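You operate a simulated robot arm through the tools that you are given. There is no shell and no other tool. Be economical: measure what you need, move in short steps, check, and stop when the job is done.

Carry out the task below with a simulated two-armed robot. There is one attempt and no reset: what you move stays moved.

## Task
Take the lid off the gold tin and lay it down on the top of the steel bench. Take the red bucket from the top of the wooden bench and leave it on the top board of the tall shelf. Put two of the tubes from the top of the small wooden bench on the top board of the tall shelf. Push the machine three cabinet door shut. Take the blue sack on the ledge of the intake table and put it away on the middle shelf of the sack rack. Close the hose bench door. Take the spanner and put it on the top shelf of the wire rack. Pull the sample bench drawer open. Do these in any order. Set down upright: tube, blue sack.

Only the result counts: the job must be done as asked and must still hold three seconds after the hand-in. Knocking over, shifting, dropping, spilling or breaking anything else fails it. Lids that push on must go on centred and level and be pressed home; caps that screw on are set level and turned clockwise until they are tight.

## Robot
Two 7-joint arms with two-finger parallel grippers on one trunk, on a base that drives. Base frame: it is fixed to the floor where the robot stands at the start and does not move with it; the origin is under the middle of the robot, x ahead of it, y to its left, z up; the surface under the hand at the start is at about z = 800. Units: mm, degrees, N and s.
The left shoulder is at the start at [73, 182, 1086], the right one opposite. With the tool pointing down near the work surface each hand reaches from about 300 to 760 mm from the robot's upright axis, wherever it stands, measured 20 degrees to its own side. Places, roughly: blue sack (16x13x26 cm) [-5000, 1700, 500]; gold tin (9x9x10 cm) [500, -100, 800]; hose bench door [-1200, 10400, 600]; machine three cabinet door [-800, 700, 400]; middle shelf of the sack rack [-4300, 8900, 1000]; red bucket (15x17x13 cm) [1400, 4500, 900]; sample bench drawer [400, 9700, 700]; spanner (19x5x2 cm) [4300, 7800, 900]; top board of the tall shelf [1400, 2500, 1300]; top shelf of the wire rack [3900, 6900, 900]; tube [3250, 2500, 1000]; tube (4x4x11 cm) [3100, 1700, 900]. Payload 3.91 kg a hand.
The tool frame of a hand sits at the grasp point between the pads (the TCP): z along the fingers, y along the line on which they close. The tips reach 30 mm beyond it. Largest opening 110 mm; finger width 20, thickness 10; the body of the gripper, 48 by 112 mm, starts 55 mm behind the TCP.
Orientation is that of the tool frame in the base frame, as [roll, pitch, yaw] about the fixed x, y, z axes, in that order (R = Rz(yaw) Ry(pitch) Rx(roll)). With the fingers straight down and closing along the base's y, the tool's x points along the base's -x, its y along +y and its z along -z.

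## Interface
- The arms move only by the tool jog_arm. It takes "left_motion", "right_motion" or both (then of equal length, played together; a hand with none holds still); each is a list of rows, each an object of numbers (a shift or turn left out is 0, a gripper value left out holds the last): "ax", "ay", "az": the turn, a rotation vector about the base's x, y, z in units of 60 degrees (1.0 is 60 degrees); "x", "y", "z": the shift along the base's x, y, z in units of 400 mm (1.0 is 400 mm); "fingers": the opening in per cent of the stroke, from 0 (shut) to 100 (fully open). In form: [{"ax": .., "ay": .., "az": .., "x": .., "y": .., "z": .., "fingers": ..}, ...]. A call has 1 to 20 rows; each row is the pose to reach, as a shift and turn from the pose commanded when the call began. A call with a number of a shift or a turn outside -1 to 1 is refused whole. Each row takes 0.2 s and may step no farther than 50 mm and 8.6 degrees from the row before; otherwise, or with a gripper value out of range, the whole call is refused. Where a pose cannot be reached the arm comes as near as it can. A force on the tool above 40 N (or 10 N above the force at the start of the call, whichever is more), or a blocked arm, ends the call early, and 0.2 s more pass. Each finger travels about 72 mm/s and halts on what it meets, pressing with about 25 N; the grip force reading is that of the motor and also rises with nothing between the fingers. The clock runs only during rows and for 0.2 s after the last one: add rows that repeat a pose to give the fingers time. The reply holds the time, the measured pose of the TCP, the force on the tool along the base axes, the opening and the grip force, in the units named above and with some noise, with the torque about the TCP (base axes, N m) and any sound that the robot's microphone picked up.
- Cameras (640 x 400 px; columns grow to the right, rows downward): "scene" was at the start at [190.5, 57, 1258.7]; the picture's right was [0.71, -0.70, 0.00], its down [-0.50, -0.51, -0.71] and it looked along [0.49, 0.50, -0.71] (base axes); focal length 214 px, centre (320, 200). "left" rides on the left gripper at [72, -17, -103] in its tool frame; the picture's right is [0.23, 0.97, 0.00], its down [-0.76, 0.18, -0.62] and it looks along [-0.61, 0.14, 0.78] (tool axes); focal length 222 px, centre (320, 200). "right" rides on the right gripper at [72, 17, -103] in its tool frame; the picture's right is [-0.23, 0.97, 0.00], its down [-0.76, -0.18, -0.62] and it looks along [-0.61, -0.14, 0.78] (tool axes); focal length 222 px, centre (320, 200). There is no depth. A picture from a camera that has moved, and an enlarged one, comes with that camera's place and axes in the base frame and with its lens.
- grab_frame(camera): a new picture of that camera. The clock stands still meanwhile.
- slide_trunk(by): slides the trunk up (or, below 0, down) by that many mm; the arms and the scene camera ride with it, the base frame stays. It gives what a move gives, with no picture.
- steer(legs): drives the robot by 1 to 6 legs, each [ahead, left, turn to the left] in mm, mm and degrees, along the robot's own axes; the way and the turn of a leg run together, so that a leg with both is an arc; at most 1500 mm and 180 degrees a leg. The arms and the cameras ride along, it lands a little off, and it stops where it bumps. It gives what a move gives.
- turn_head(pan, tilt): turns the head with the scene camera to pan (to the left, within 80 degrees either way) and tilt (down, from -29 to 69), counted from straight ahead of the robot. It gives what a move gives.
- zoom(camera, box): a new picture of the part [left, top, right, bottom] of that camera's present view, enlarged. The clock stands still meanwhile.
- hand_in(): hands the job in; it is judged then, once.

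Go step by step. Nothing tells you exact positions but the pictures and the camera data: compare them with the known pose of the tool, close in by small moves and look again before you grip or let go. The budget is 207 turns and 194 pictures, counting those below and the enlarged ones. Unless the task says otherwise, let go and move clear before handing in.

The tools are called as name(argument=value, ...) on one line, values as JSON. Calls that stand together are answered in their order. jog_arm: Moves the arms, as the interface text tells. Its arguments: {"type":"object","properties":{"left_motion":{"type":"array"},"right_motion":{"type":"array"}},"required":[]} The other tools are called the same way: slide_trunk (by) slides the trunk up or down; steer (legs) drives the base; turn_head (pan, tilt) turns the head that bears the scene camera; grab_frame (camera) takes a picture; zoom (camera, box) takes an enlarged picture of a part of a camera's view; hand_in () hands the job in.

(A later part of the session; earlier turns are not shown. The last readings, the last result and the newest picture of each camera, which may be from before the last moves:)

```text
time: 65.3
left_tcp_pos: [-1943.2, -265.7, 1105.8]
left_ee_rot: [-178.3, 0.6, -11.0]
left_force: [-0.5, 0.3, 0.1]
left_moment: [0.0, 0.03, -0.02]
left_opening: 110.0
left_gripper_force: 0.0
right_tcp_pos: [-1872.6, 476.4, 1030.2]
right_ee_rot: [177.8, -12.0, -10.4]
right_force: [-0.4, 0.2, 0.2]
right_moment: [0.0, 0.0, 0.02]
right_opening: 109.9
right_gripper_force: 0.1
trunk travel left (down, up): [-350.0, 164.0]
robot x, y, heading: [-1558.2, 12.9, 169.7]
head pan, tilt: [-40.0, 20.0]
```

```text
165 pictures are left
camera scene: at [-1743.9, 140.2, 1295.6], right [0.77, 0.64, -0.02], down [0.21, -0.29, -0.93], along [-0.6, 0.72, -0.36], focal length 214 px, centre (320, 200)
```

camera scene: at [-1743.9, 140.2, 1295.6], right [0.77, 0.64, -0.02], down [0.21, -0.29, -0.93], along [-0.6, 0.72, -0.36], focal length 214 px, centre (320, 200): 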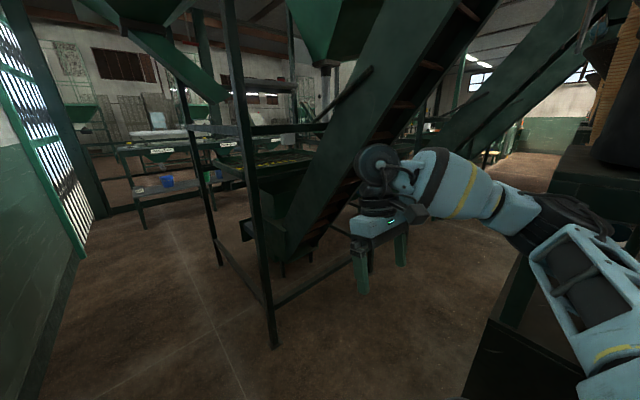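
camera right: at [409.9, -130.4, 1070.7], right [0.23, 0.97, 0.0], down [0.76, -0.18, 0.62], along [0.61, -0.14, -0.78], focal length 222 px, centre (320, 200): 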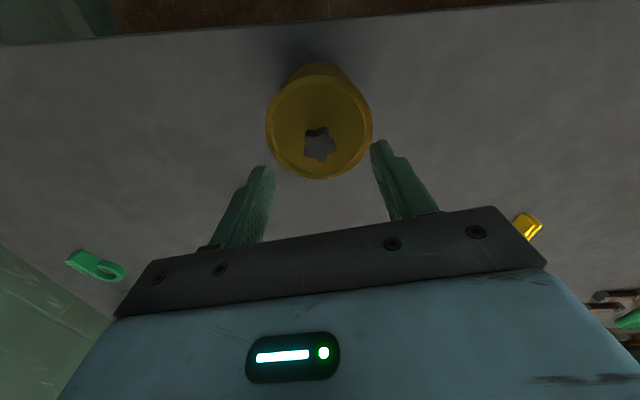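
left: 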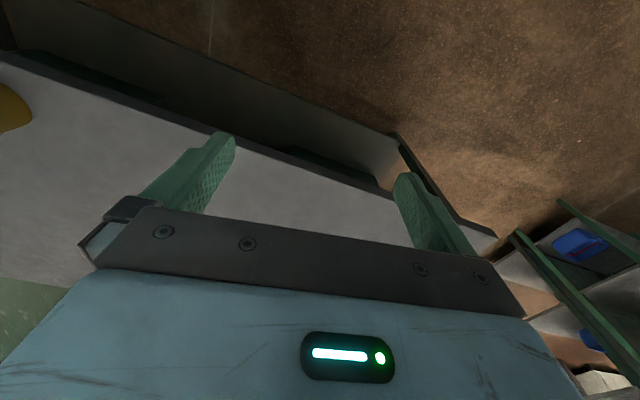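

Blocked: the left elbow met the wall. I'll shift off it a little and draw both hands in front of the robot to make it narrower.

steer(legs=[[0, -70, 0]])

jog_arm(left_motion=[{"x": -0.05, "y": 0.09}, {"x": -0.1, "y": 0.18}, {"x": -0.15, "y": 0.27}, {"x": -0.2, "y": 0.36}, {"x": -0.25, "y": 0.45}, {"x": -0.285, "y": 0.535}], right_motion=[{"x": -0.05, "y": -0.08, "z": 0.03, "ax": 0.006, "ay": 0.033}, {"x": -0.1, "y": -0.16, "z": 0.06, "ax": 0.012, "ay": 0.066}, {"x": -0.15, "y": -0.24, "z": 0.09, "ax": 0.018, "ay": 0.1}, {"x": -0.2, "y": -0.32, "z": 0.12, "ax": 0.024, "ay": 0.133}, {"x": -0.26, "y": -0.41, "z": 0.15, "ax": 0.03, "ay": 0.166}, {"x": -0.3175, "y": -0.5, "z": 0.17, "ax": 0.035, "ay": 0.197}])

turn_head(pan=-60, tilt=40)

grab_frame(camera="scene")

turn_head(pan=60, tilt=40)

grab_frame(camera="scene")

```text
time: 66.6
left_tcp_pos: [-1937.9, -225.3, 1095.4]
left_ee_rot: [-176.5, 0.5, -10.9]
left_force: [0.7, 0.8, -0.1]
left_moment: [-0.01, 0.01, 0.02]
left_opening: 109.9
left_gripper_force: 0.1
right_tcp_pos: [-1865.8, 517.3, 1041.8]
right_ee_rot: [179.4, -11.9, -10.6]
right_force: [-0.8, 0.4, 1.2]
right_moment: [0.0, 0.01, -0.01]
right_opening: 109.8
right_gripper_force: 0.1
trunk travel left (down, up): [-350.0, 164.0]
robot x, y, heading: [-1552.7, 77.8, 169.5]
head pan, tilt: [-40.0, 20.0]
```

```text
time: 68.0
left_tcp_pos: [-2054.8, -10.9, 1098.4]
left_ee_rot: [-176.4, 0.4, -11.1]
left_force: [0.3, 0.7, 0.4]
left_moment: [0.03, 0.0, -0.01]
left_opening: 110.0
left_gripper_force: 0.1
right_tcp_pos: [-1995.3, 316.8, 1107.2]
right_ee_rot: [179.6, -0.1, -10.7]
right_force: [-0.1, -0.6, -0.3]
right_moment: [0.03, -0.02, 0.0]
right_opening: 110.1
right_gripper_force: 0.1
trunk travel left (down, up): [-350.0, 164.0]
robot x, y, heading: [-1548.9, 78.8, 169.6]
head pan, tilt: [-40.0, 20.0]
```

```text
time: 68.8
left_tcp_pos: [-2053.0, -12.4, 1098.1]
left_ee_rot: [-176.5, 0.6, -11.0]
left_force: [0.2, -0.9, 1.2]
left_moment: [-0.04, 0.03, -0.01]
left_opening: 109.9
left_gripper_force: 0.1
right_tcp_pos: [-1994.4, 318.2, 1109.0]
right_ee_rot: [179.4, 0.0, -10.7]
right_force: [-0.1, 0.1, 0.3]
right_moment: [-0.03, 0.04, -0.01]
right_opening: 110.0
right_gripper_force: 0.0
trunk travel left (down, up): [-350.0, 164.0]
robot x, y, heading: [-1550.7, 80.1, 169.4]
head pan, tilt: [-60.0, 40.0]
```

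```text
164 pictures are left
camera scene: at [-1708.1, 182.1, 1266.3], right [0.94, 0.33, 0.0], down [0.21, -0.61, -0.77], along [-0.26, 0.72, -0.64], focal length 214 px, centre (320, 200)
```

scene: 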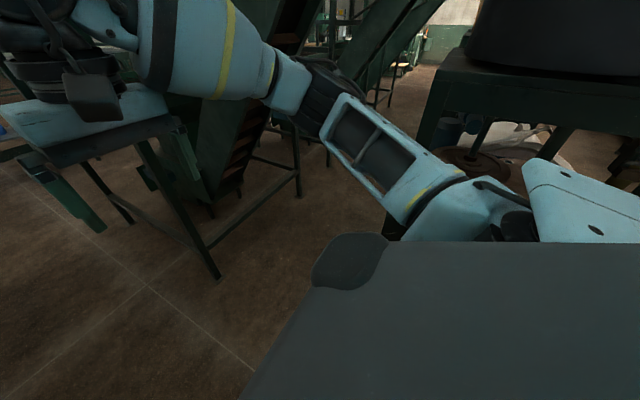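

```text
time: 70.8
left_tcp_pos: [-2052.7, -10.9, 1098.3]
left_ee_rot: [-176.5, 0.5, -11.1]
left_force: [0.0, -0.3, 0.3]
left_moment: [0.02, 0.01, 0.02]
left_opening: 110.0
left_gripper_force: 0.0
right_tcp_pos: [-1993.4, 317.3, 1108.5]
right_ee_rot: [179.4, 0.0, -10.7]
right_force: [0.1, -0.6, -0.1]
right_moment: [-0.03, -0.01, -0.03]
right_opening: 110.2
right_gripper_force: 0.0
trunk travel left (down, up): [-350.0, 164.0]
robot x, y, heading: [-1550.3, 82.3, 169.6]
head pan, tilt: [60.0, 40.0]
```

```text
163 pictures are left
camera scene: at [-1734.9, 37.5, 1266.2], right [-0.76, 0.65, 0.0], down [0.42, 0.49, -0.77], along [-0.5, -0.58, -0.64], focal length 214 px, centre (320, 200)
```

scene: 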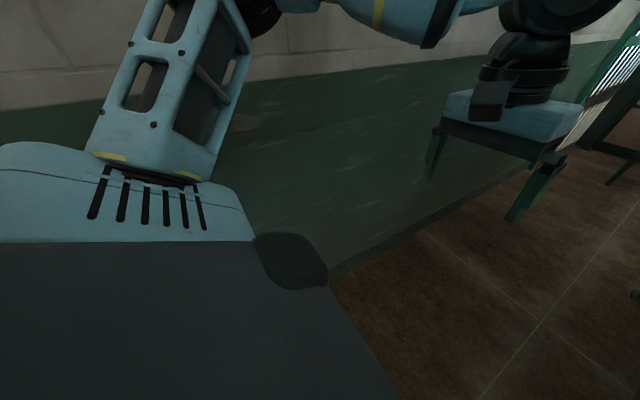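

Arms are narrower now; the ladder foot lies 380 mm to the right of my line and the wall 690 mm to the left. I'll shift left and go ahead.

turn_head(pan=0, tilt=25)

steer(legs=[[0, 130, 0], [1000, 0, 0]])

grab_frame(camera="scene")

```text
time: 72.1
left_tcp_pos: [-2052.1, -12.1, 1098.3]
left_ee_rot: [-176.5, 0.4, -11.0]
left_force: [-0.7, 0.4, -1.2]
left_moment: [0.03, -0.02, -0.02]
left_opening: 110.2
left_gripper_force: 0.0
right_tcp_pos: [-1993.5, 318.0, 1107.7]
right_ee_rot: [179.5, 0.1, -10.6]
right_force: [-0.2, 0.3, 0.3]
right_moment: [0.02, -0.03, 0.06]
right_opening: 110.0
right_gripper_force: 0.1
trunk travel left (down, up): [-350.0, 164.0]
robot x, y, heading: [-1549.6, 77.3, 169.6]
head pan, tilt: [0.0, 25.0]
```

```text
time: 78.8
left_tcp_pos: [-3067.1, 44.0, 1098.2]
left_ee_rot: [-176.5, 0.5, -11.0]
left_force: [-0.1, 0.1, -0.1]
left_moment: [-0.01, 0.0, 0.01]
left_opening: 110.0
left_gripper_force: 0.1
right_tcp_pos: [-3008.3, 371.2, 1107.9]
right_ee_rot: [179.4, 0.0, -10.8]
right_force: [-0.3, 0.3, 0.6]
right_moment: [0.0, -0.02, 0.01]
right_opening: 110.2
right_gripper_force: 0.0
trunk travel left (down, up): [-350.0, 164.0]
robot x, y, heading: [-2566.1, 138.3, 169.7]
head pan, tilt: [0.0, 25.0]
```

```text
162 pictures are left
camera scene: at [-2785.1, 173.5, 1289.5], right [0.18, 0.98, 0.0], down [0.42, -0.08, -0.91], along [-0.89, 0.17, -0.42], focal length 214 px, centre (320, 200)
```

scene: 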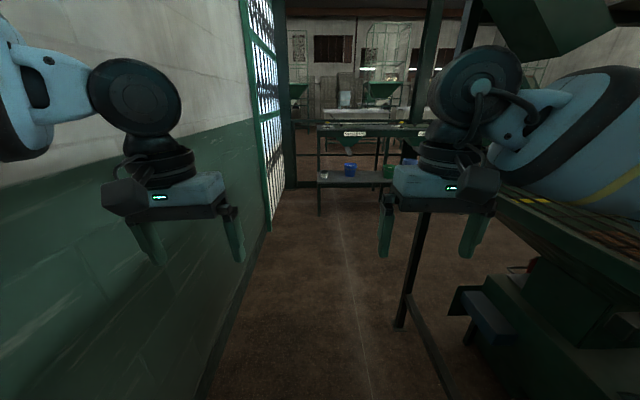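

I'm through the narrow part. I continue ahead and then look right for the sack.

steer(legs=[[1000, 40, 0]])

turn_head(pan=-35, tilt=20)

grab_frame(camera="scene")

```text
time: 84.0
left_tcp_pos: [-4064.3, 160.4, 1097.0]
left_ee_rot: [-176.6, 0.5, -9.4]
left_force: [0.3, -0.4, -0.1]
left_moment: [0.06, 0.01, 0.03]
left_opening: 110.0
left_gripper_force: 0.0
right_tcp_pos: [-4015.8, 490.0, 1107.5]
right_ee_rot: [179.4, 0.1, -9.1]
right_force: [-0.6, 0.2, -0.4]
right_moment: [0.01, 0.01, -0.01]
right_opening: 110.0
right_gripper_force: 0.0
trunk travel left (down, up): [-350.0, 164.0]
robot x, y, heading: [-3565.3, 265.4, 170.8]
head pan, tilt: [0.0, 25.0]
```

```text
time: 85.0
left_tcp_pos: [-4063.9, 160.9, 1098.8]
left_ee_rot: [-176.5, 0.5, -9.4]
left_force: [1.0, -1.1, 0.0]
left_moment: [-0.05, -0.03, -0.03]
left_opening: 109.6
left_gripper_force: 0.1
right_tcp_pos: [-4014.2, 490.7, 1108.6]
right_ee_rot: [179.5, 0.0, -9.1]
right_force: [0.8, 0.7, 0.3]
right_moment: [0.02, 0.02, -0.01]
right_opening: 109.9
right_gripper_force: 0.1
trunk travel left (down, up): [-350.0, 164.0]
robot x, y, heading: [-3562.4, 266.6, 171.2]
head pan, tilt: [-35.0, 20.0]
```

```text
161 pictures are left
camera scene: at [-3761.3, 348.6, 1297.6], right [0.69, 0.72, 0.0], down [0.25, -0.24, -0.94], along [-0.68, 0.65, -0.34], focal length 214 px, centre (320, 200)
```

scene: 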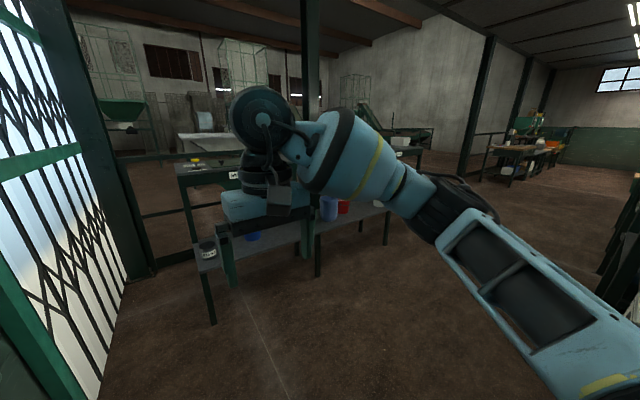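

The intake tables stand along x about -5000 with items on a low ledge. I'll go ahead a bit and then strafe right past the conveyor post.

steer(legs=[[600, 0, 0], [0, -1150, 0]])

turn_head(pan=0, tilt=30)

grab_frame(camera="scene")

```text
time: 98.3
left_tcp_pos: [-4491.3, 1375.0, 1098.5]
left_ee_rot: [-176.5, 0.6, -8.5]
left_force: [1.0, 0.2, -0.5]
left_moment: [0.02, -0.02, 0.0]
left_opening: 110.0
left_gripper_force: 0.0
right_tcp_pos: [-4447.6, 1704.6, 1108.5]
right_ee_rot: [179.4, -0.1, -8.1]
right_force: [-0.1, 0.5, -0.4]
right_moment: [-0.01, 0.03, -0.01]
right_opening: 110.0
right_gripper_force: 0.1
trunk travel left (down, up): [-350.0, 164.0]
robot x, y, heading: [-3997.6, 1487.8, 172.0]
head pan, tilt: [-35.0, 20.0]
```

```text
time: 99.3
left_tcp_pos: [-4492.7, 1374.4, 1099.0]
left_ee_rot: [-176.5, 0.6, -8.5]
left_force: [0.0, -0.2, 0.4]
left_moment: [0.0, -0.01, 0.01]
left_opening: 109.9
left_gripper_force: 0.2
right_tcp_pos: [-4448.6, 1704.9, 1107.6]
right_ee_rot: [179.4, 0.1, -8.1]
right_force: [0.2, -0.2, 0.4]
right_moment: [-0.05, 0.06, -0.03]
right_opening: 109.9
right_gripper_force: 0.0
trunk travel left (down, up): [-350.0, 164.0]
robot x, y, heading: [-3995.1, 1490.7, 172.1]
head pan, tilt: [0.0, 30.0]
```

```text
160 pictures are left
camera scene: at [-4213.8, 1516.9, 1281.6], right [0.14, 0.99, 0.0], down [0.49, -0.07, -0.87], along [-0.86, 0.12, -0.5], focal length 214 px, centre (320, 200)
```

scene: 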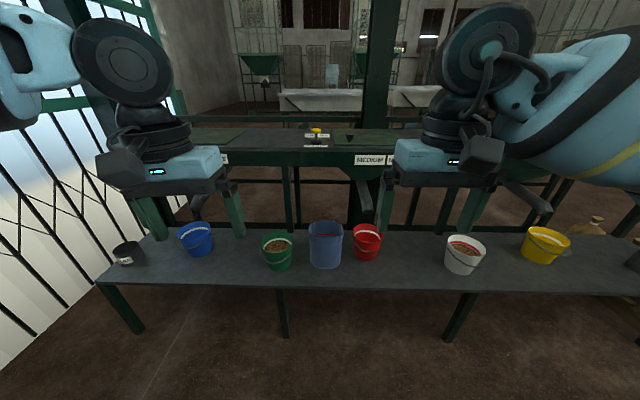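

The blue sack stands between a green and a red bucket on the ledge. I zoom in.

zoom(camera="scene", box=[240, 190, 400, 290])

```text
4.00 times, centred on (320, 240) of scene
camera zoom: at [-4213.8, 1516.9, 1281.6], right [0.14, 0.99, 0.0], down [0.49, -0.07, -0.87], along [-0.86, 0.12, -0.5], focal length 858 px, centre (320, 40)
```

zoom: 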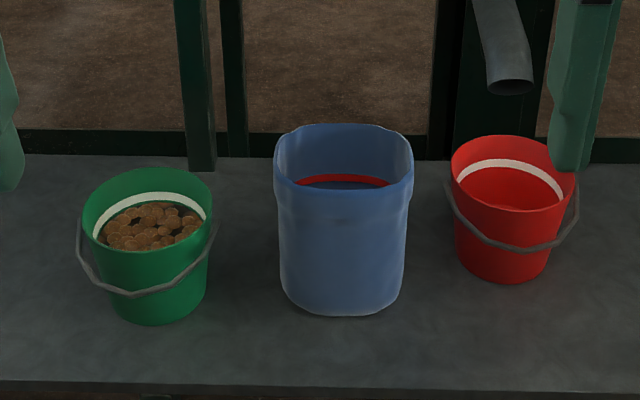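

The sack centre is roughly at [-5000, 1655] on a ledge near z 470. I'll drive closer and lower the trunk to look with the wrist cameras.

steer(legs=[[430, 20, 0]])

slide_trunk(by=-250)

turn_head(pan=0, tilt=50)

grab_frame(camera="scene")

grab_frame(camera="right")

grab_frame(camera="left")

```text
time: 101.9
left_tcp_pos: [-4916.3, 1416.4, 1098.3]
left_ee_rot: [-176.5, 0.5, -8.7]
left_force: [-0.4, 0.2, -0.1]
left_moment: [0.0, 0.01, 0.0]
left_opening: 110.0
left_gripper_force: 0.0
right_tcp_pos: [-4871.7, 1745.3, 1108.4]
right_ee_rot: [179.4, 0.0, -8.4]
right_force: [-0.3, -0.3, 0.0]
right_moment: [0.02, -0.02, -0.02]
right_opening: 109.9
right_gripper_force: 0.0
trunk travel left (down, up): [-350.0, 164.0]
robot x, y, heading: [-4419.2, 1527.4, 172.3]
head pan, tilt: [0.0, 30.0]
```

```text
time: 104.5
left_tcp_pos: [-4916.5, 1414.8, 848.5]
left_ee_rot: [-176.5, 0.6, -8.6]
left_force: [0.6, 0.2, 0.4]
left_moment: [0.0, 0.01, 0.01]
left_opening: 110.0
left_gripper_force: 0.1
right_tcp_pos: [-4871.6, 1745.3, 858.7]
right_ee_rot: [179.4, -0.1, -8.1]
right_force: [-0.3, -1.4, -0.3]
right_moment: [-0.02, 0.0, 0.0]
right_opening: 109.9
right_gripper_force: 0.1
trunk travel left (down, up): [-100.0, 414.0]
robot x, y, heading: [-4417.6, 1530.0, 171.8]
head pan, tilt: [0.0, 30.0]
```

```text
time: 105.3
left_tcp_pos: [-4916.4, 1415.9, 847.7]
left_ee_rot: [-176.5, 0.6, -8.5]
left_force: [0.6, 0.4, -0.9]
left_moment: [0.01, 0.0, -0.01]
left_opening: 109.9
left_gripper_force: 0.0
right_tcp_pos: [-4870.9, 1745.3, 858.2]
right_ee_rot: [179.4, 0.0, -8.3]
right_force: [0.3, 0.4, -0.1]
right_moment: [-0.03, 0.01, 0.0]
right_opening: 110.0
right_gripper_force: 0.1
trunk travel left (down, up): [-100.0, 414.0]
robot x, y, heading: [-4419.6, 1529.2, 171.9]
head pan, tilt: [0.0, 50.0]
```

```text
158 pictures are left
camera scene: at [-4710.0, 1567.2, 978.1], right [0.14, 0.99, 0.0], down [0.76, -0.11, -0.64], along [-0.64, 0.09, -0.77], focal length 214 px, centre (320, 200)
```

scene: 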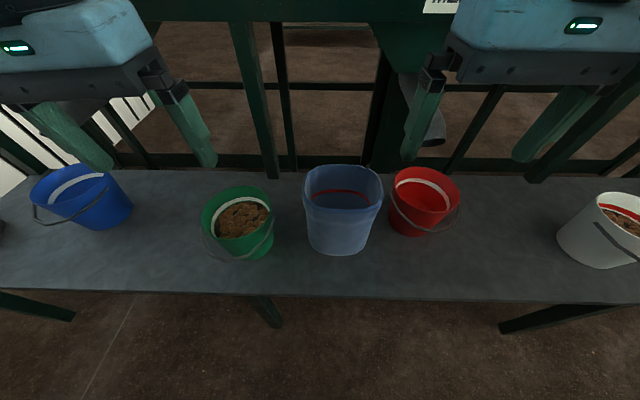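

```text
157 pictures are left
camera right: at [-4802.1, 1719.6, 961.5], right [-0.37, -0.93, 0.01], down [-0.73, 0.29, 0.62], along [-0.58, 0.22, -0.78], focal length 222 px, centre (320, 200)
```

right: 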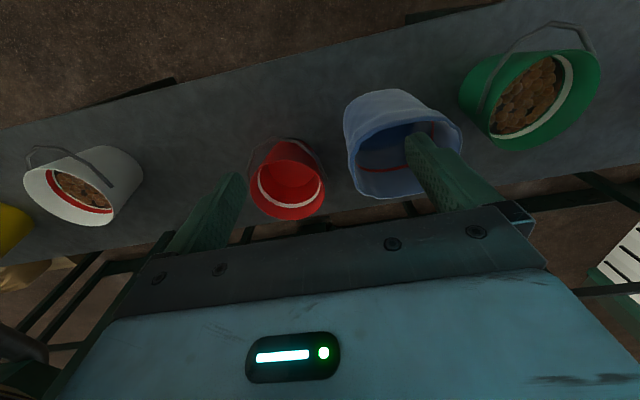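

```text
156 pictures are left
camera left: at [-4842.3, 1414.3, 951.8], right [0.08, -0.99, -0.06], down [-0.78, -0.1, 0.62], along [-0.62, 0.0, -0.78], focal length 222 px, centre (320, 200)
```

left: 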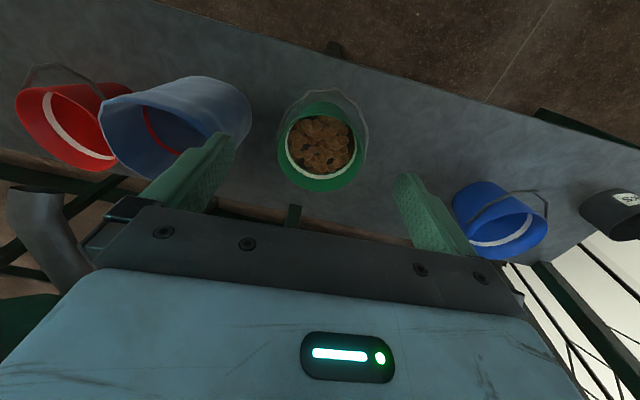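

The sack rim is about z 665, its side walls near [-5014, 1577] and [-4991, 1736]. I'll hold it with both hands, one pinching each side wall; first I bring both tilted 40° above the walls.

jog_arm(left_motion=[{"ax": 0.006, "ay": 0.111, "x": -0.04, "y": 0.067, "z": -0.03, "fingers": 50}, {"ax": 0.012, "ay": 0.223, "x": -0.08, "y": 0.134, "z": -0.06}, {"ax": 0.018, "ay": 0.334, "x": -0.12, "y": 0.2, "z": -0.1}, {"ax": 0.024, "ay": 0.446, "x": -0.165, "y": 0.268, "z": -0.14}, {"ax": 0.03, "ay": 0.557, "x": -0.205, "y": 0.335, "z": -0.18}, {"ax": 0.036, "ay": 0.669, "x": -0.245, "y": 0.4, "z": -0.21}], right_motion=[{"ax": 0.016, "ay": 0.11, "x": -0.05, "y": -0.004, "z": -0.03, "fingers": 50}, {"ax": 0.031, "ay": 0.22, "x": -0.1, "y": -0.008, "z": -0.07}, {"ax": 0.047, "ay": 0.33, "x": -0.15, "y": -0.012, "z": -0.11}, {"ax": 0.063, "ay": 0.44, "x": -0.2, "y": -0.015, "z": -0.15}, {"ax": 0.078, "ay": 0.55, "x": -0.25, "y": -0.019, "z": -0.19}, {"ax": 0.094, "ay": 0.66, "x": -0.3, "y": -0.0225, "z": -0.235}])

grab_frame(camera="scene")

grab_frame(camera="right")

grab_frame(camera="left")

```text
time: 106.7
left_tcp_pos: [-5031.1, 1483.2, 781.0]
left_ee_rot: [179.2, 38.7, -10.1]
left_force: [0.5, -0.1, 0.8]
left_moment: [0.02, -0.04, -0.01]
left_opening: 54.9
left_gripper_force: 0.1
left hand out of reach, approached as far as the arm can: row 4, 5, 6
right_tcp_pos: [-4992.8, 1735.9, 764.7]
right_ee_rot: [179.3, 40.1, -8.3]
right_force: [-0.2, -0.1, -0.3]
right_moment: [-0.03, -0.06, 0.0]
right_opening: 55.0
right_gripper_force: 0.1
trunk travel left (down, up): [-100.0, 414.0]
robot x, y, heading: [-4419.0, 1523.6, 172.1]
head pan, tilt: [0.0, 50.0]
```

```text
155 pictures are left
camera scene: at [-4710.3, 1566.6, 977.9], right [0.14, 0.99, 0.0], down [0.76, -0.11, -0.64], along [-0.64, 0.09, -0.77], focal length 214 px, centre (320, 200)
```

scene: 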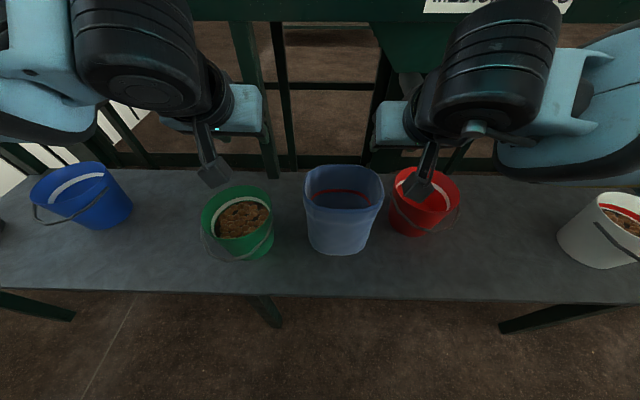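

```text
154 pictures are left
camera right: at [-4874.0, 1703.1, 797.5], right [-0.3, -0.94, 0.16], down [-0.15, 0.21, 0.97], along [-0.94, 0.27, -0.21], focal length 222 px, centre (320, 200)
```

right: 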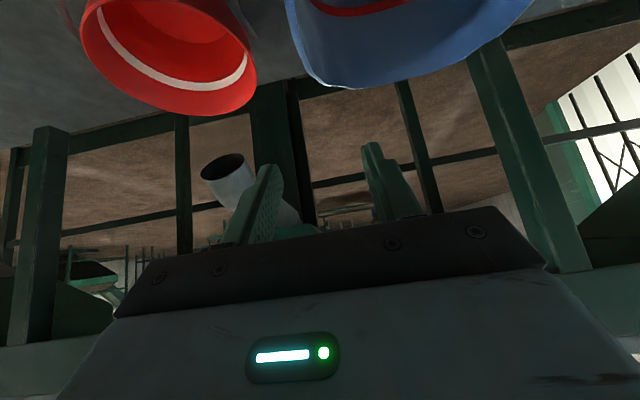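

```text
153 pictures are left
camera left: at [-4909.9, 1480.7, 816.4], right [0.01, -0.99, -0.13], down [-0.23, -0.13, 0.96], along [-0.97, 0.02, -0.23], focal length 222 px, centre (320, 200)
```

left: 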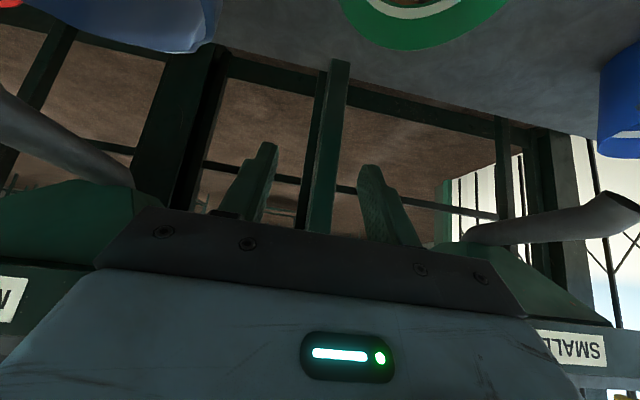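

The left hand cannot reach across there, and the sack looks empty and light. I'll use the right hand on the right wall: back the left away to a viewing pose and lower the right to just above the rim.

jog_arm(left_motion=[{"ax": -0.015, "ay": -0.11, "x": 0.05, "y": -0.025, "z": 0.03}, {"ax": -0.03, "ay": -0.22, "x": 0.1, "y": -0.05, "z": 0.06}, {"ax": -0.045, "ay": -0.33, "x": 0.15, "y": -0.08, "z": 0.09}, {"ax": -0.06, "ay": -0.44, "x": 0.2, "y": -0.11, "z": 0.12}, {"ax": -0.06, "ay": -0.44, "x": 0.24, "y": -0.14, "z": 0.14}, {"ax": -0.06, "ay": -0.44, "x": 0.28, "y": -0.17, "z": 0.16}], right_motion=[{"z": -0.02}, {"z": -0.05}, {"z": -0.08}, {"z": -0.11}, {"z": -0.14}, {"z": -0.15}])

grab_frame(camera="left")

grab_frame(camera="scene")

grab_frame(camera="right")

```text
time: 108.1
left_tcp_pos: [-4917.3, 1417.6, 849.3]
left_ee_rot: [-180.0, 13.9, -9.8]
left_force: [-0.6, 0.6, -0.1]
left_moment: [-0.02, -0.01, -0.02]
left_opening: 55.2
left_gripper_force: 0.1
right_tcp_pos: [-4992.6, 1736.9, 704.4]
right_ee_rot: [179.4, 40.0, -8.3]
right_force: [0.6, 0.0, -0.9]
right_moment: [-0.02, -0.03, 0.03]
right_opening: 55.0
right_gripper_force: 0.1
trunk travel left (down, up): [-100.0, 414.0]
robot x, y, heading: [-4420.6, 1531.1, 172.0]
head pan, tilt: [0.0, 50.0]
```

```text
152 pictures are left
camera left: at [-4820.6, 1417.2, 932.5], right [0.05, -1.0, -0.05], down [-0.61, -0.07, 0.79], along [-0.79, -0.01, -0.61], focal length 222 px, centre (320, 200)
```

left: 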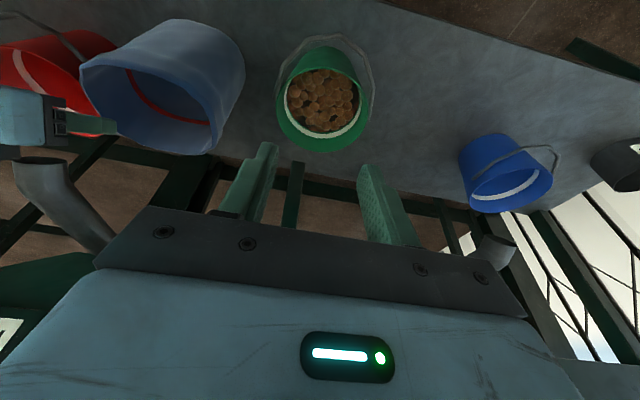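

```text
151 pictures are left
camera scene: at [-4709.8, 1567.1, 978.1], right [0.14, 0.99, 0.0], down [0.76, -0.11, -0.64], along [-0.64, 0.09, -0.77], focal length 214 px, centre (320, 200)
```

scene: 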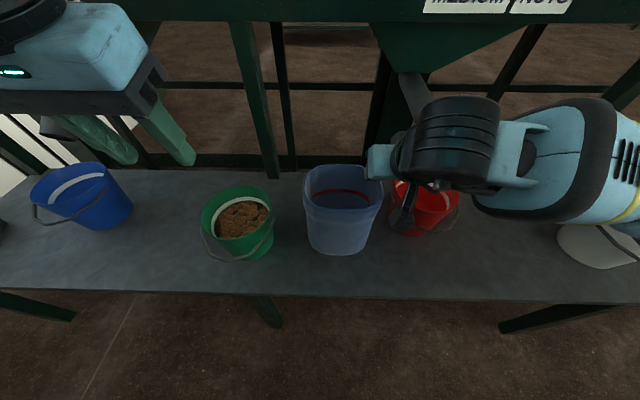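

```text
150 pictures are left
camera right: at [-4872.8, 1703.5, 736.5], right [-0.31, -0.94, 0.16], down [-0.16, 0.21, 0.97], along [-0.94, 0.27, -0.21], focal length 222 px, centre (320, 200)
```

right: 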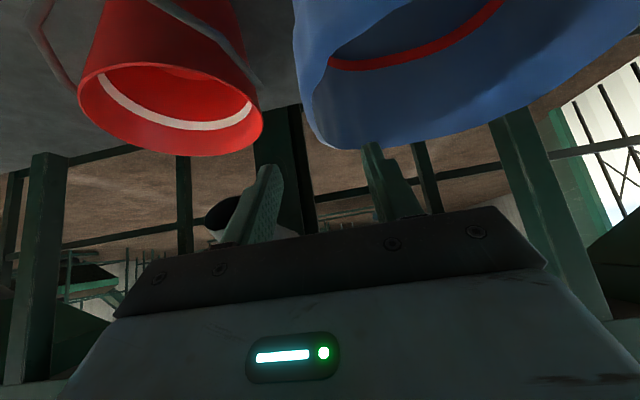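

The right wall of the sack lies between the fingers; the rim is nearer z 645, mid-depth x about -5015. I'll lower the fingers astride the wall.

jog_arm(right_motion=[{"x": -0.02, "z": -0.04}, {"x": -0.04, "z": -0.08}, {"x": -0.055, "y": 0.002, "z": -0.12}, {"x": -0.055, "y": 0.002, "z": -0.15}, {"x": -0.055, "y": 0.002, "z": -0.172}])

grab_frame(camera="left")

grab_frame(camera="right")

zoom(camera="scene", box=[280, 130, 480, 255])

```text
time: 109.3
left_tcp_pos: [-4917.2, 1416.9, 850.0]
left_ee_rot: [-180.0, 13.9, -9.9]
left_force: [-1.6, 0.8, -1.0]
left_moment: [-0.01, -0.01, 0.01]
left_opening: 54.7
left_gripper_force: 0.1
right_tcp_pos: [-5012.6, 1737.1, 638.1]
right_ee_rot: [179.2, 40.3, -8.5]
right_force: [2.1, -0.2, 12.8]
right_moment: [-0.28, -0.61, 0.15]
right_opening: 55.5
right_gripper_force: 0.2
trunk travel left (down, up): [-100.0, 414.0]
robot x, y, heading: [-4418.7, 1527.7, 171.8]
head pan, tilt: [0.0, 50.0]
```

```text
149 pictures are left
camera left: at [-4820.1, 1417.2, 932.8], right [0.05, -1.0, -0.05], down [-0.61, -0.07, 0.79], along [-0.79, -0.01, -0.61], focal length 222 px, centre (320, 200)
```

left: 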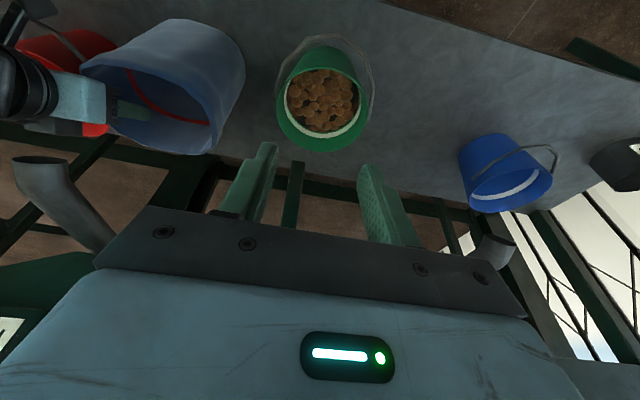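

```text
148 pictures are left
camera right: at [-4894.4, 1704.5, 669.7], right [-0.3, -0.94, 0.16], down [-0.15, 0.21, 0.97], along [-0.94, 0.27, -0.21], focal length 222 px, centre (320, 200)
```

right: 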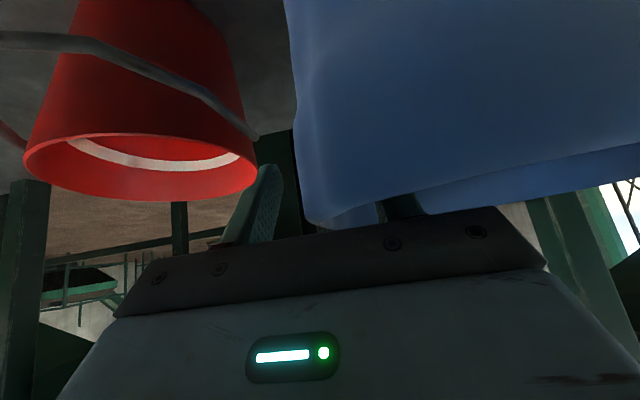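

```text
3.20 times, centred on (380, 192) of scene
camera zoom: at [-4709.0, 1567.0, 978.5], right [0.14, 0.99, 0.0], down [0.76, -0.11, -0.64], along [-0.64, 0.09, -0.77], focal length 686 px, centre (128, 224)
```

zoom: 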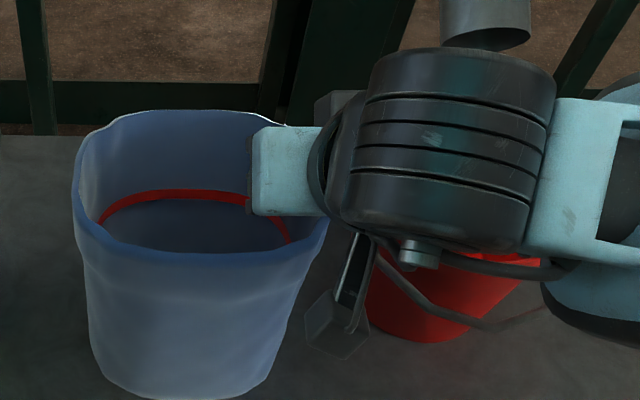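

One finger is inside and one outside, with slight contact on the front rim. I'll raise a few mm and close.

jog_arm(right_motion=[{"z": 0.015}, {"z": 0.015, "fingers": 20}, {"z": 0.015, "fingers": 0}, {"z": 0.015, "fingers": 0}, {"z": 0.015, "fingers": 0}])

grab_frame(camera="right")

```text
time: 110.5
left_tcp_pos: [-4917.1, 1417.3, 849.1]
left_ee_rot: [180.0, 13.8, -9.8]
left_force: [-1.0, 0.7, 0.3]
left_moment: [-0.03, -0.04, 0.01]
left_opening: 55.0
left_gripper_force: 0.1
right_tcp_pos: [-5013.3, 1737.9, 641.0]
right_ee_rot: [179.3, 39.9, -8.3]
right_force: [-0.2, 0.5, -0.1]
right_moment: [0.08, -0.03, 0.03]
right_opening: 18.4
right_gripper_force: 25.1
trunk travel left (down, up): [-100.0, 414.0]
robot x, y, heading: [-4417.9, 1527.7, 171.7]
head pan, tilt: [0.0, 50.0]
```

```text
146 pictures are left
camera right: at [-4894.6, 1705.2, 673.5], right [-0.31, -0.94, 0.16], down [-0.16, 0.21, 0.97], along [-0.94, 0.27, -0.21], focal length 222 px, centre (320, 200)
```

right: 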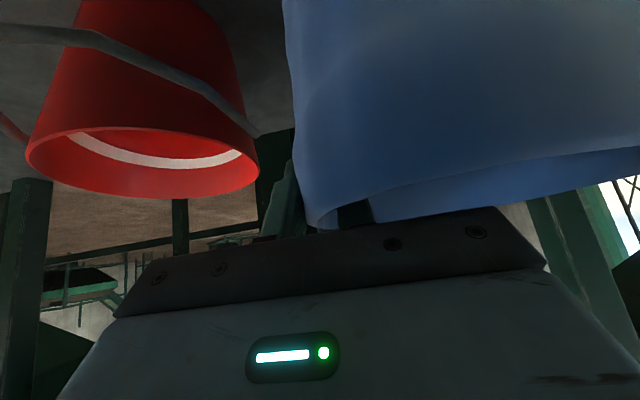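

The wall is gripped. I lift a little to gauge weight and sag.

jog_arm(right_motion=[{"z": 0.02}, {"z": 0.05}, {"z": 0.09}, {"z": 0.12}, {"z": 0.12}])

grab_frame(camera="scene")

```text
time: 111.7
left_tcp_pos: [-4917.2, 1417.4, 849.0]
left_ee_rot: [-180.0, 14.0, -9.8]
left_force: [0.0, 0.3, 0.4]
left_moment: [0.02, -0.02, 0.0]
left_opening: 55.0
left_gripper_force: 0.0
right_tcp_pos: [-5012.1, 1735.7, 689.3]
right_ee_rot: [179.3, 40.1, -8.3]
right_force: [-0.4, 0.5, -0.4]
right_moment: [0.06, -0.01, -0.03]
right_opening: 18.2
right_gripper_force: 25.8
trunk travel left (down, up): [-100.0, 414.0]
robot x, y, heading: [-4420.8, 1530.4, 171.7]
head pan, tilt: [0.0, 50.0]
```

```text
145 pictures are left
camera scene: at [-4710.1, 1567.2, 978.0], right [0.14, 0.99, 0.0], down [0.76, -0.11, -0.64], along [-0.64, 0.09, -0.77], focal length 214 px, centre (320, 200)
```

scene: 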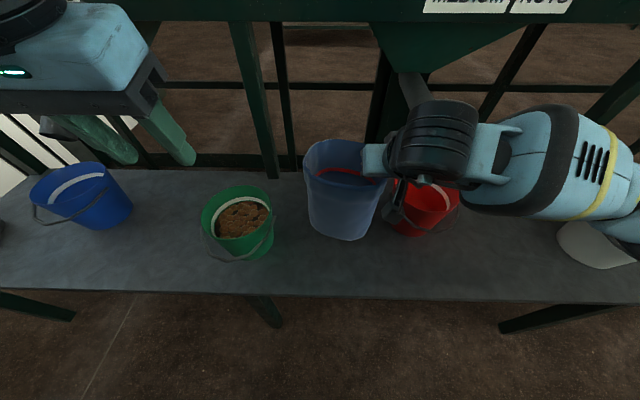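

The sack is very light and held level. I raise the trunk, back off, turn north and look.

slide_trunk(by=250)

steer(legs=[[-450, 0, 0], [0, 0, -85]])

turn_head(pan=0, tilt=15)

grab_frame(camera="scene")

```text
time: 114.3
left_tcp_pos: [-4918.7, 1418.1, 1099.1]
left_ee_rot: [-179.9, 13.8, -9.8]
left_force: [0.1, -0.6, -0.8]
left_moment: [0.02, -0.01, -0.05]
left_opening: 55.1
left_gripper_force: 0.0
right_tcp_pos: [-5013.6, 1738.7, 939.1]
right_ee_rot: [179.2, 39.9, -8.3]
right_force: [0.2, -0.5, -0.8]
right_moment: [0.07, -0.01, -0.05]
right_opening: 18.0
right_gripper_force: 25.0
trunk travel left (down, up): [-350.0, 164.0]
robot x, y, heading: [-4416.5, 1526.4, 171.9]
head pan, tilt: [0.0, 50.0]
```

```text
time: 120.5
left_tcp_pos: [-4144.8, 1947.5, 1098.7]
left_ee_rot: [-180.0, 14.0, -93.4]
left_force: [0.5, 0.0, 0.6]
left_moment: [-0.02, -0.01, -0.02]
left_opening: 54.8
left_gripper_force: 0.0
right_tcp_pos: [-3838.2, 2076.5, 939.0]
right_ee_rot: [179.4, 40.0, -92.0]
right_force: [-0.7, 0.5, 0.5]
right_moment: [0.0, -0.05, -0.02]
right_opening: 17.6
right_gripper_force: 24.8
trunk travel left (down, up): [-350.0, 164.0]
robot x, y, heading: [-3980.7, 1464.8, 88.4]
head pan, tilt: [0.0, 50.0]
```

```text
time: 121.5
left_tcp_pos: [-4144.2, 1947.2, 1098.7]
left_ee_rot: [-180.0, 13.9, -93.5]
left_force: [0.0, 0.0, 0.0]
left_moment: [0.01, -0.02, -0.03]
left_opening: 55.0
left_gripper_force: 0.1
right_tcp_pos: [-3838.1, 2078.5, 940.3]
right_ee_rot: [179.3, 40.0, -92.0]
right_force: [0.5, -0.8, -0.4]
right_moment: [0.0, -0.06, -0.05]
right_opening: 17.4
right_gripper_force: 24.9
trunk travel left (down, up): [-350.0, 164.0]
robot x, y, heading: [-3984.0, 1464.8, 88.2]
head pan, tilt: [0.0, 15.0]
```

```text
144 pictures are left
camera scene: at [-3972.6, 1687.6, 1305.7], right [1.0, -0.03, 0.0], down [-0.01, -0.26, -0.97], along [0.03, 0.97, -0.26], focal length 214 px, centre (320, 200)
```

scene: 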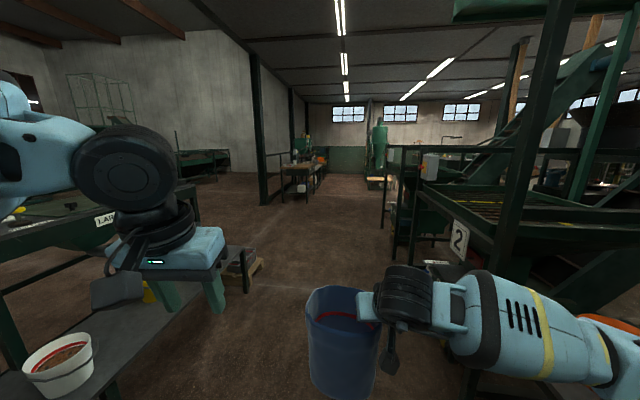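

The way north is an open aisle. I drive on in it.

steer(legs=[[1500, 0, 0], [1500, 0, 0], [1000, 0, 0]])

grab_frame(camera="scene")

```text
time: 140.8
left_tcp_pos: [-4041.7, 5949.5, 1099.0]
left_ee_rot: [180.0, 14.0, -93.3]
left_force: [0.1, 0.0, 0.0]
left_moment: [-0.02, -0.02, 0.0]
left_opening: 54.8
left_gripper_force: 0.1
right_tcp_pos: [-3733.9, 6080.1, 939.6]
right_ee_rot: [179.3, 40.1, -91.7]
right_force: [-0.3, -0.6, -1.3]
right_moment: [0.0, -0.03, 0.0]
right_opening: 16.9
right_gripper_force: 24.7
trunk travel left (down, up): [-350.0, 164.0]
robot x, y, heading: [-3873.9, 5466.8, 88.3]
head pan, tilt: [0.0, 15.0]
```

```text
143 pictures are left
camera scene: at [-3869.3, 5690.8, 1305.7], right [1.0, -0.03, 0.0], down [-0.01, -0.26, -0.97], along [0.03, 0.97, -0.26], focal length 214 px, centre (320, 200)
```

scene: 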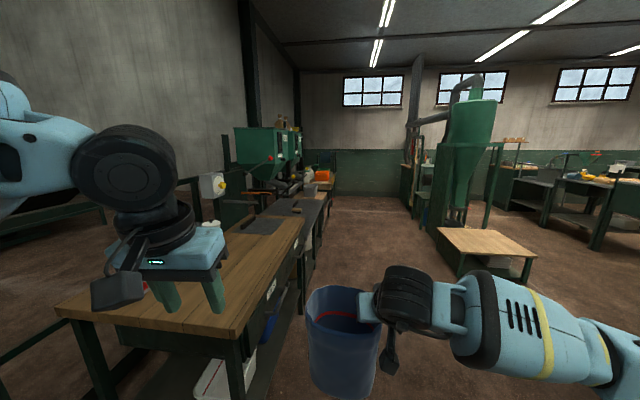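

The benches stand left of me and slant toward my line; I'll zoom toward where the sack rack should be.

zoom(camera="scene", box=[180, 90, 440, 250])

```text
2.46 times, centred on (310, 170) of scene
camera zoom: at [-3869.3, 5690.8, 1305.7], right [1.0, -0.03, 0.0], down [-0.01, -0.26, -0.97], along [0.03, 0.97, -0.26], focal length 528 px, centre (345, 274)
```

zoom: 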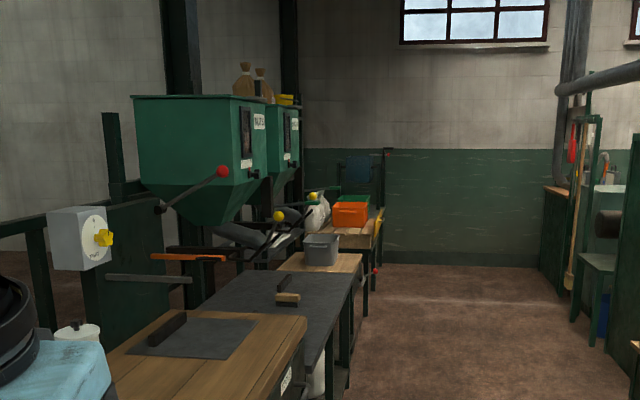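

The rack is not visible yet. I'll strafe right to mid-aisle and go further north, then look left.

steer(legs=[[0, -700, 0], [0, 0, -7], [1500, 0, 0], [600, 0, 0]])

turn_head(pan=45, tilt=15)

grab_frame(camera="scene")

turn_head(pan=0, tilt=15)

grab_frame(camera="scene")

```text
time: 158.1
left_tcp_pos: [-2924.0, 8031.2, 1098.4]
left_ee_rot: [179.9, 13.9, -101.6]
left_force: [-0.4, -0.1, -1.1]
left_moment: [0.0, 0.05, -0.01]
left_opening: 54.8
left_gripper_force: 0.1
right_tcp_pos: [-2601.7, 8114.4, 938.9]
right_ee_rot: [179.4, 40.0, -100.2]
right_force: [0.0, 0.1, -1.8]
right_moment: [-0.03, -0.04, 0.04]
right_opening: 16.1
right_gripper_force: 24.7
trunk travel left (down, up): [-350.0, 164.0]
robot x, y, heading: [-2834.2, 7526.7, 80.0]
head pan, tilt: [0.0, 15.0]
```

```text
time: 159.2
left_tcp_pos: [-2923.6, 8029.8, 1099.3]
left_ee_rot: [180.0, 13.9, -101.6]
left_force: [0.0, 0.1, -0.8]
left_moment: [0.01, 0.02, 0.02]
left_opening: 55.1
left_gripper_force: 0.1
right_tcp_pos: [-2601.9, 8113.9, 938.4]
right_ee_rot: [179.3, 39.9, -100.1]
right_force: [-0.6, 0.0, -0.8]
right_moment: [-0.05, -0.08, -0.03]
right_opening: 16.1
right_gripper_force: 24.9
trunk travel left (down, up): [-350.0, 164.0]
robot x, y, heading: [-2829.5, 7527.2, 80.0]
head pan, tilt: [45.0, 15.0]
```

```text
141 pictures are left
camera scene: at [-2859.5, 7731.8, 1305.7], right [0.82, 0.57, 0.0], down [0.15, -0.21, -0.97], along [-0.56, 0.79, -0.26], focal length 214 px, centre (320, 200)
```

scene: 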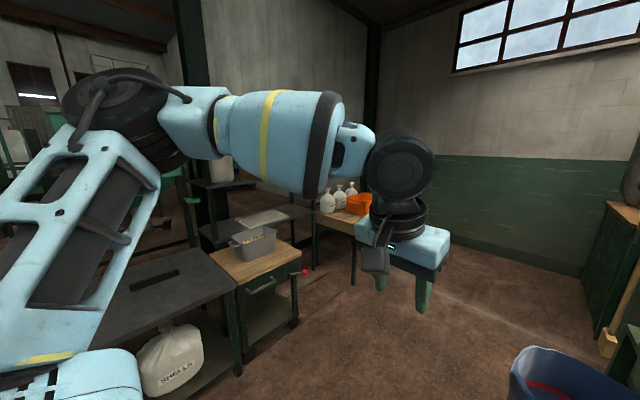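

```text
time: 160.3
left_tcp_pos: [-2923.2, 8029.8, 1100.0]
left_ee_rot: [180.0, 14.0, -101.6]
left_force: [0.4, 0.2, -0.1]
left_moment: [-0.02, -0.01, 0.01]
left_opening: 55.1
left_gripper_force: 0.0
right_tcp_pos: [-2602.0, 8113.8, 939.2]
right_ee_rot: [179.3, 40.0, -100.0]
right_force: [0.1, 0.0, -0.5]
right_moment: [-0.03, -0.05, -0.03]
right_opening: 15.8
right_gripper_force: 24.7
trunk travel left (down, up): [-350.0, 164.0]
robot x, y, heading: [-2831.3, 7525.4, 80.2]
head pan, tilt: [0.0, 15.0]
```

```text
140 pictures are left
camera scene: at [-2789.9, 7747.4, 1305.7], right [0.99, -0.17, 0.0], down [-0.04, -0.26, -0.97], along [0.16, 0.95, -0.26], focal length 214 px, centre (320, 200)
```

scene: 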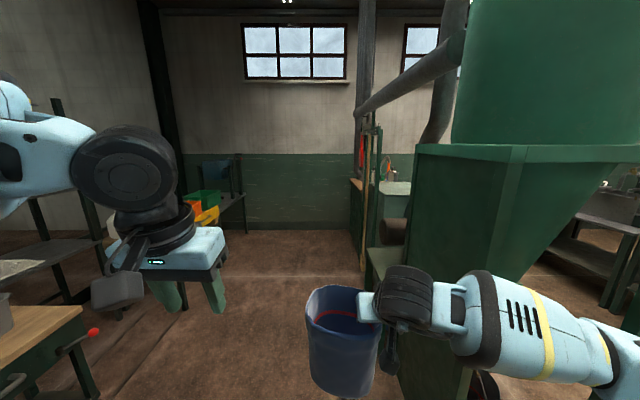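

The rack should be to the front-left, behind the bench with the grey box. I'll turn left in place to look there.

steer(legs=[[0, 0, 60]])

grab_frame(camera="scene")

```text
time: 163.4
left_tcp_pos: [-3313.8, 7691.1, 1099.1]
left_ee_rot: [-180.0, 13.9, -41.1]
left_force: [0.1, 0.5, 0.6]
left_moment: [0.04, 0.01, 0.02]
left_opening: 54.9
left_gripper_force: 0.0
right_tcp_pos: [-3227.8, 8015.3, 939.7]
right_ee_rot: [179.4, 40.0, -39.5]
right_force: [0.1, 0.0, -0.9]
right_moment: [0.0, -0.07, 0.01]
right_opening: 15.8
right_gripper_force: 24.9
trunk travel left (down, up): [-350.0, 164.0]
robot x, y, heading: [-2832.0, 7524.7, 140.5]
head pan, tilt: [0.0, 15.0]
```

```text
139 pictures are left
camera scene: at [-3002.9, 7668.0, 1305.7], right [0.63, 0.77, 0.0], down [0.2, -0.16, -0.97], along [-0.75, 0.61, -0.26], focal length 214 px, centre (320, 200)
```

scene: 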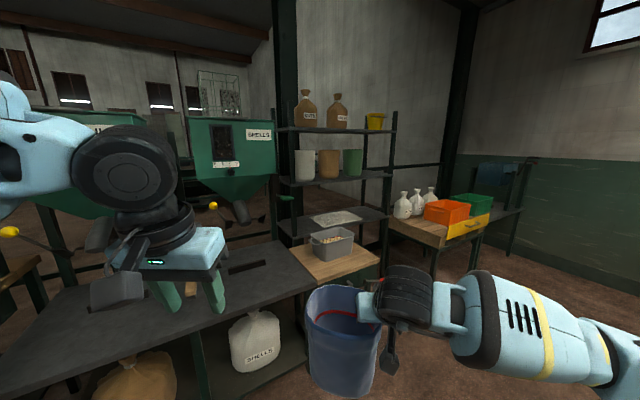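

That is the sack rack: brown sacks on top, three open sacks on the middle shelf. I zoom in on it.

zoom(camera="scene", box=[260, 80, 420, 280])

```text
2.00 times, centred on (340, 180) of scene
camera zoom: at [-3002.9, 7668.0, 1305.7], right [0.63, 0.77, 0.0], down [0.2, -0.16, -0.97], along [-0.75, 0.61, -0.26], focal length 429 px, centre (280, 240)
```

zoom: 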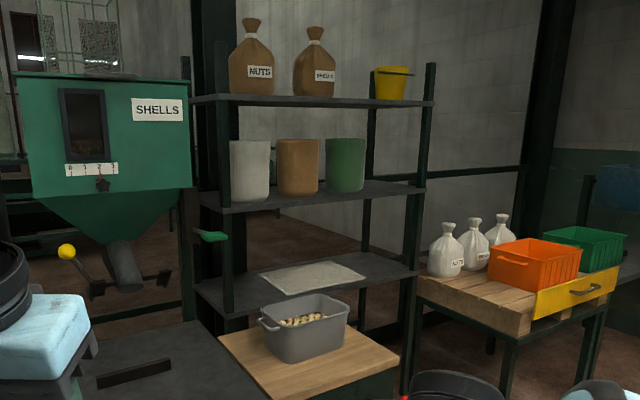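

The free room is at the right end of the middle shelf. I'll go round to look at the rack squarely and see how close the base can get.

steer(legs=[[0, -950, 0], [350, 0, 0], [0, 0, 30]])

turn_head(pan=-5, tilt=25)

grab_frame(camera="scene")

```text
time: 166.5
left_tcp_pos: [-3189.9, 7853.9, 1099.2]
left_ee_rot: [179.9, 14.0, -41.6]
left_force: [0.0, 0.1, 0.0]
left_moment: [-0.04, -0.02, 0.03]
left_opening: 54.8
left_gripper_force: 0.1
right_tcp_pos: [-3099.9, 8175.5, 938.5]
right_ee_rot: [179.3, 39.7, -40.3]
right_force: [-0.7, -0.1, -1.2]
right_moment: [0.06, -0.07, 0.0]
right_opening: 15.5
right_gripper_force: 24.7
trunk travel left (down, up): [-350.0, 164.0]
robot x, y, heading: [-2710.2, 7682.4, 140.4]
head pan, tilt: [0.0, 15.0]
stopped in leg 1: the robot was blocked; the commanded pose is now the measured one
```

```text
time: 167.2
left_tcp_pos: [-3190.6, 7851.8, 1098.7]
left_ee_rot: [-179.9, 14.1, -41.6]
left_force: [-0.8, 1.1, -0.4]
left_moment: [0.0, -0.03, 0.02]
left_opening: 54.7
left_gripper_force: 0.0
right_tcp_pos: [-3101.1, 8174.7, 939.3]
right_ee_rot: [179.4, 39.8, -40.2]
right_force: [-0.4, 0.1, -1.0]
right_moment: [0.04, -0.05, 0.0]
right_opening: 15.5
right_gripper_force: 25.0
trunk travel left (down, up): [-350.0, 164.0]
robot x, y, heading: [-2711.6, 7681.8, 140.0]
head pan, tilt: [-5.0, 25.0]
```

```text
137 pictures are left
camera scene: at [-2872.3, 7830.5, 1289.6], right [0.71, 0.71, 0.0], down [0.3, -0.3, -0.91], along [-0.64, 0.64, -0.42], focal length 214 px, centre (320, 200)
```

scene: 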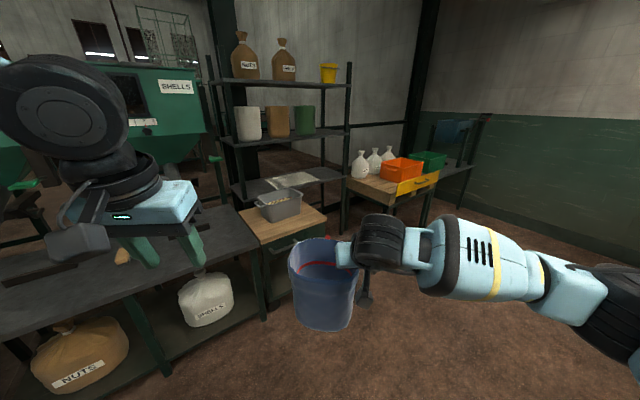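

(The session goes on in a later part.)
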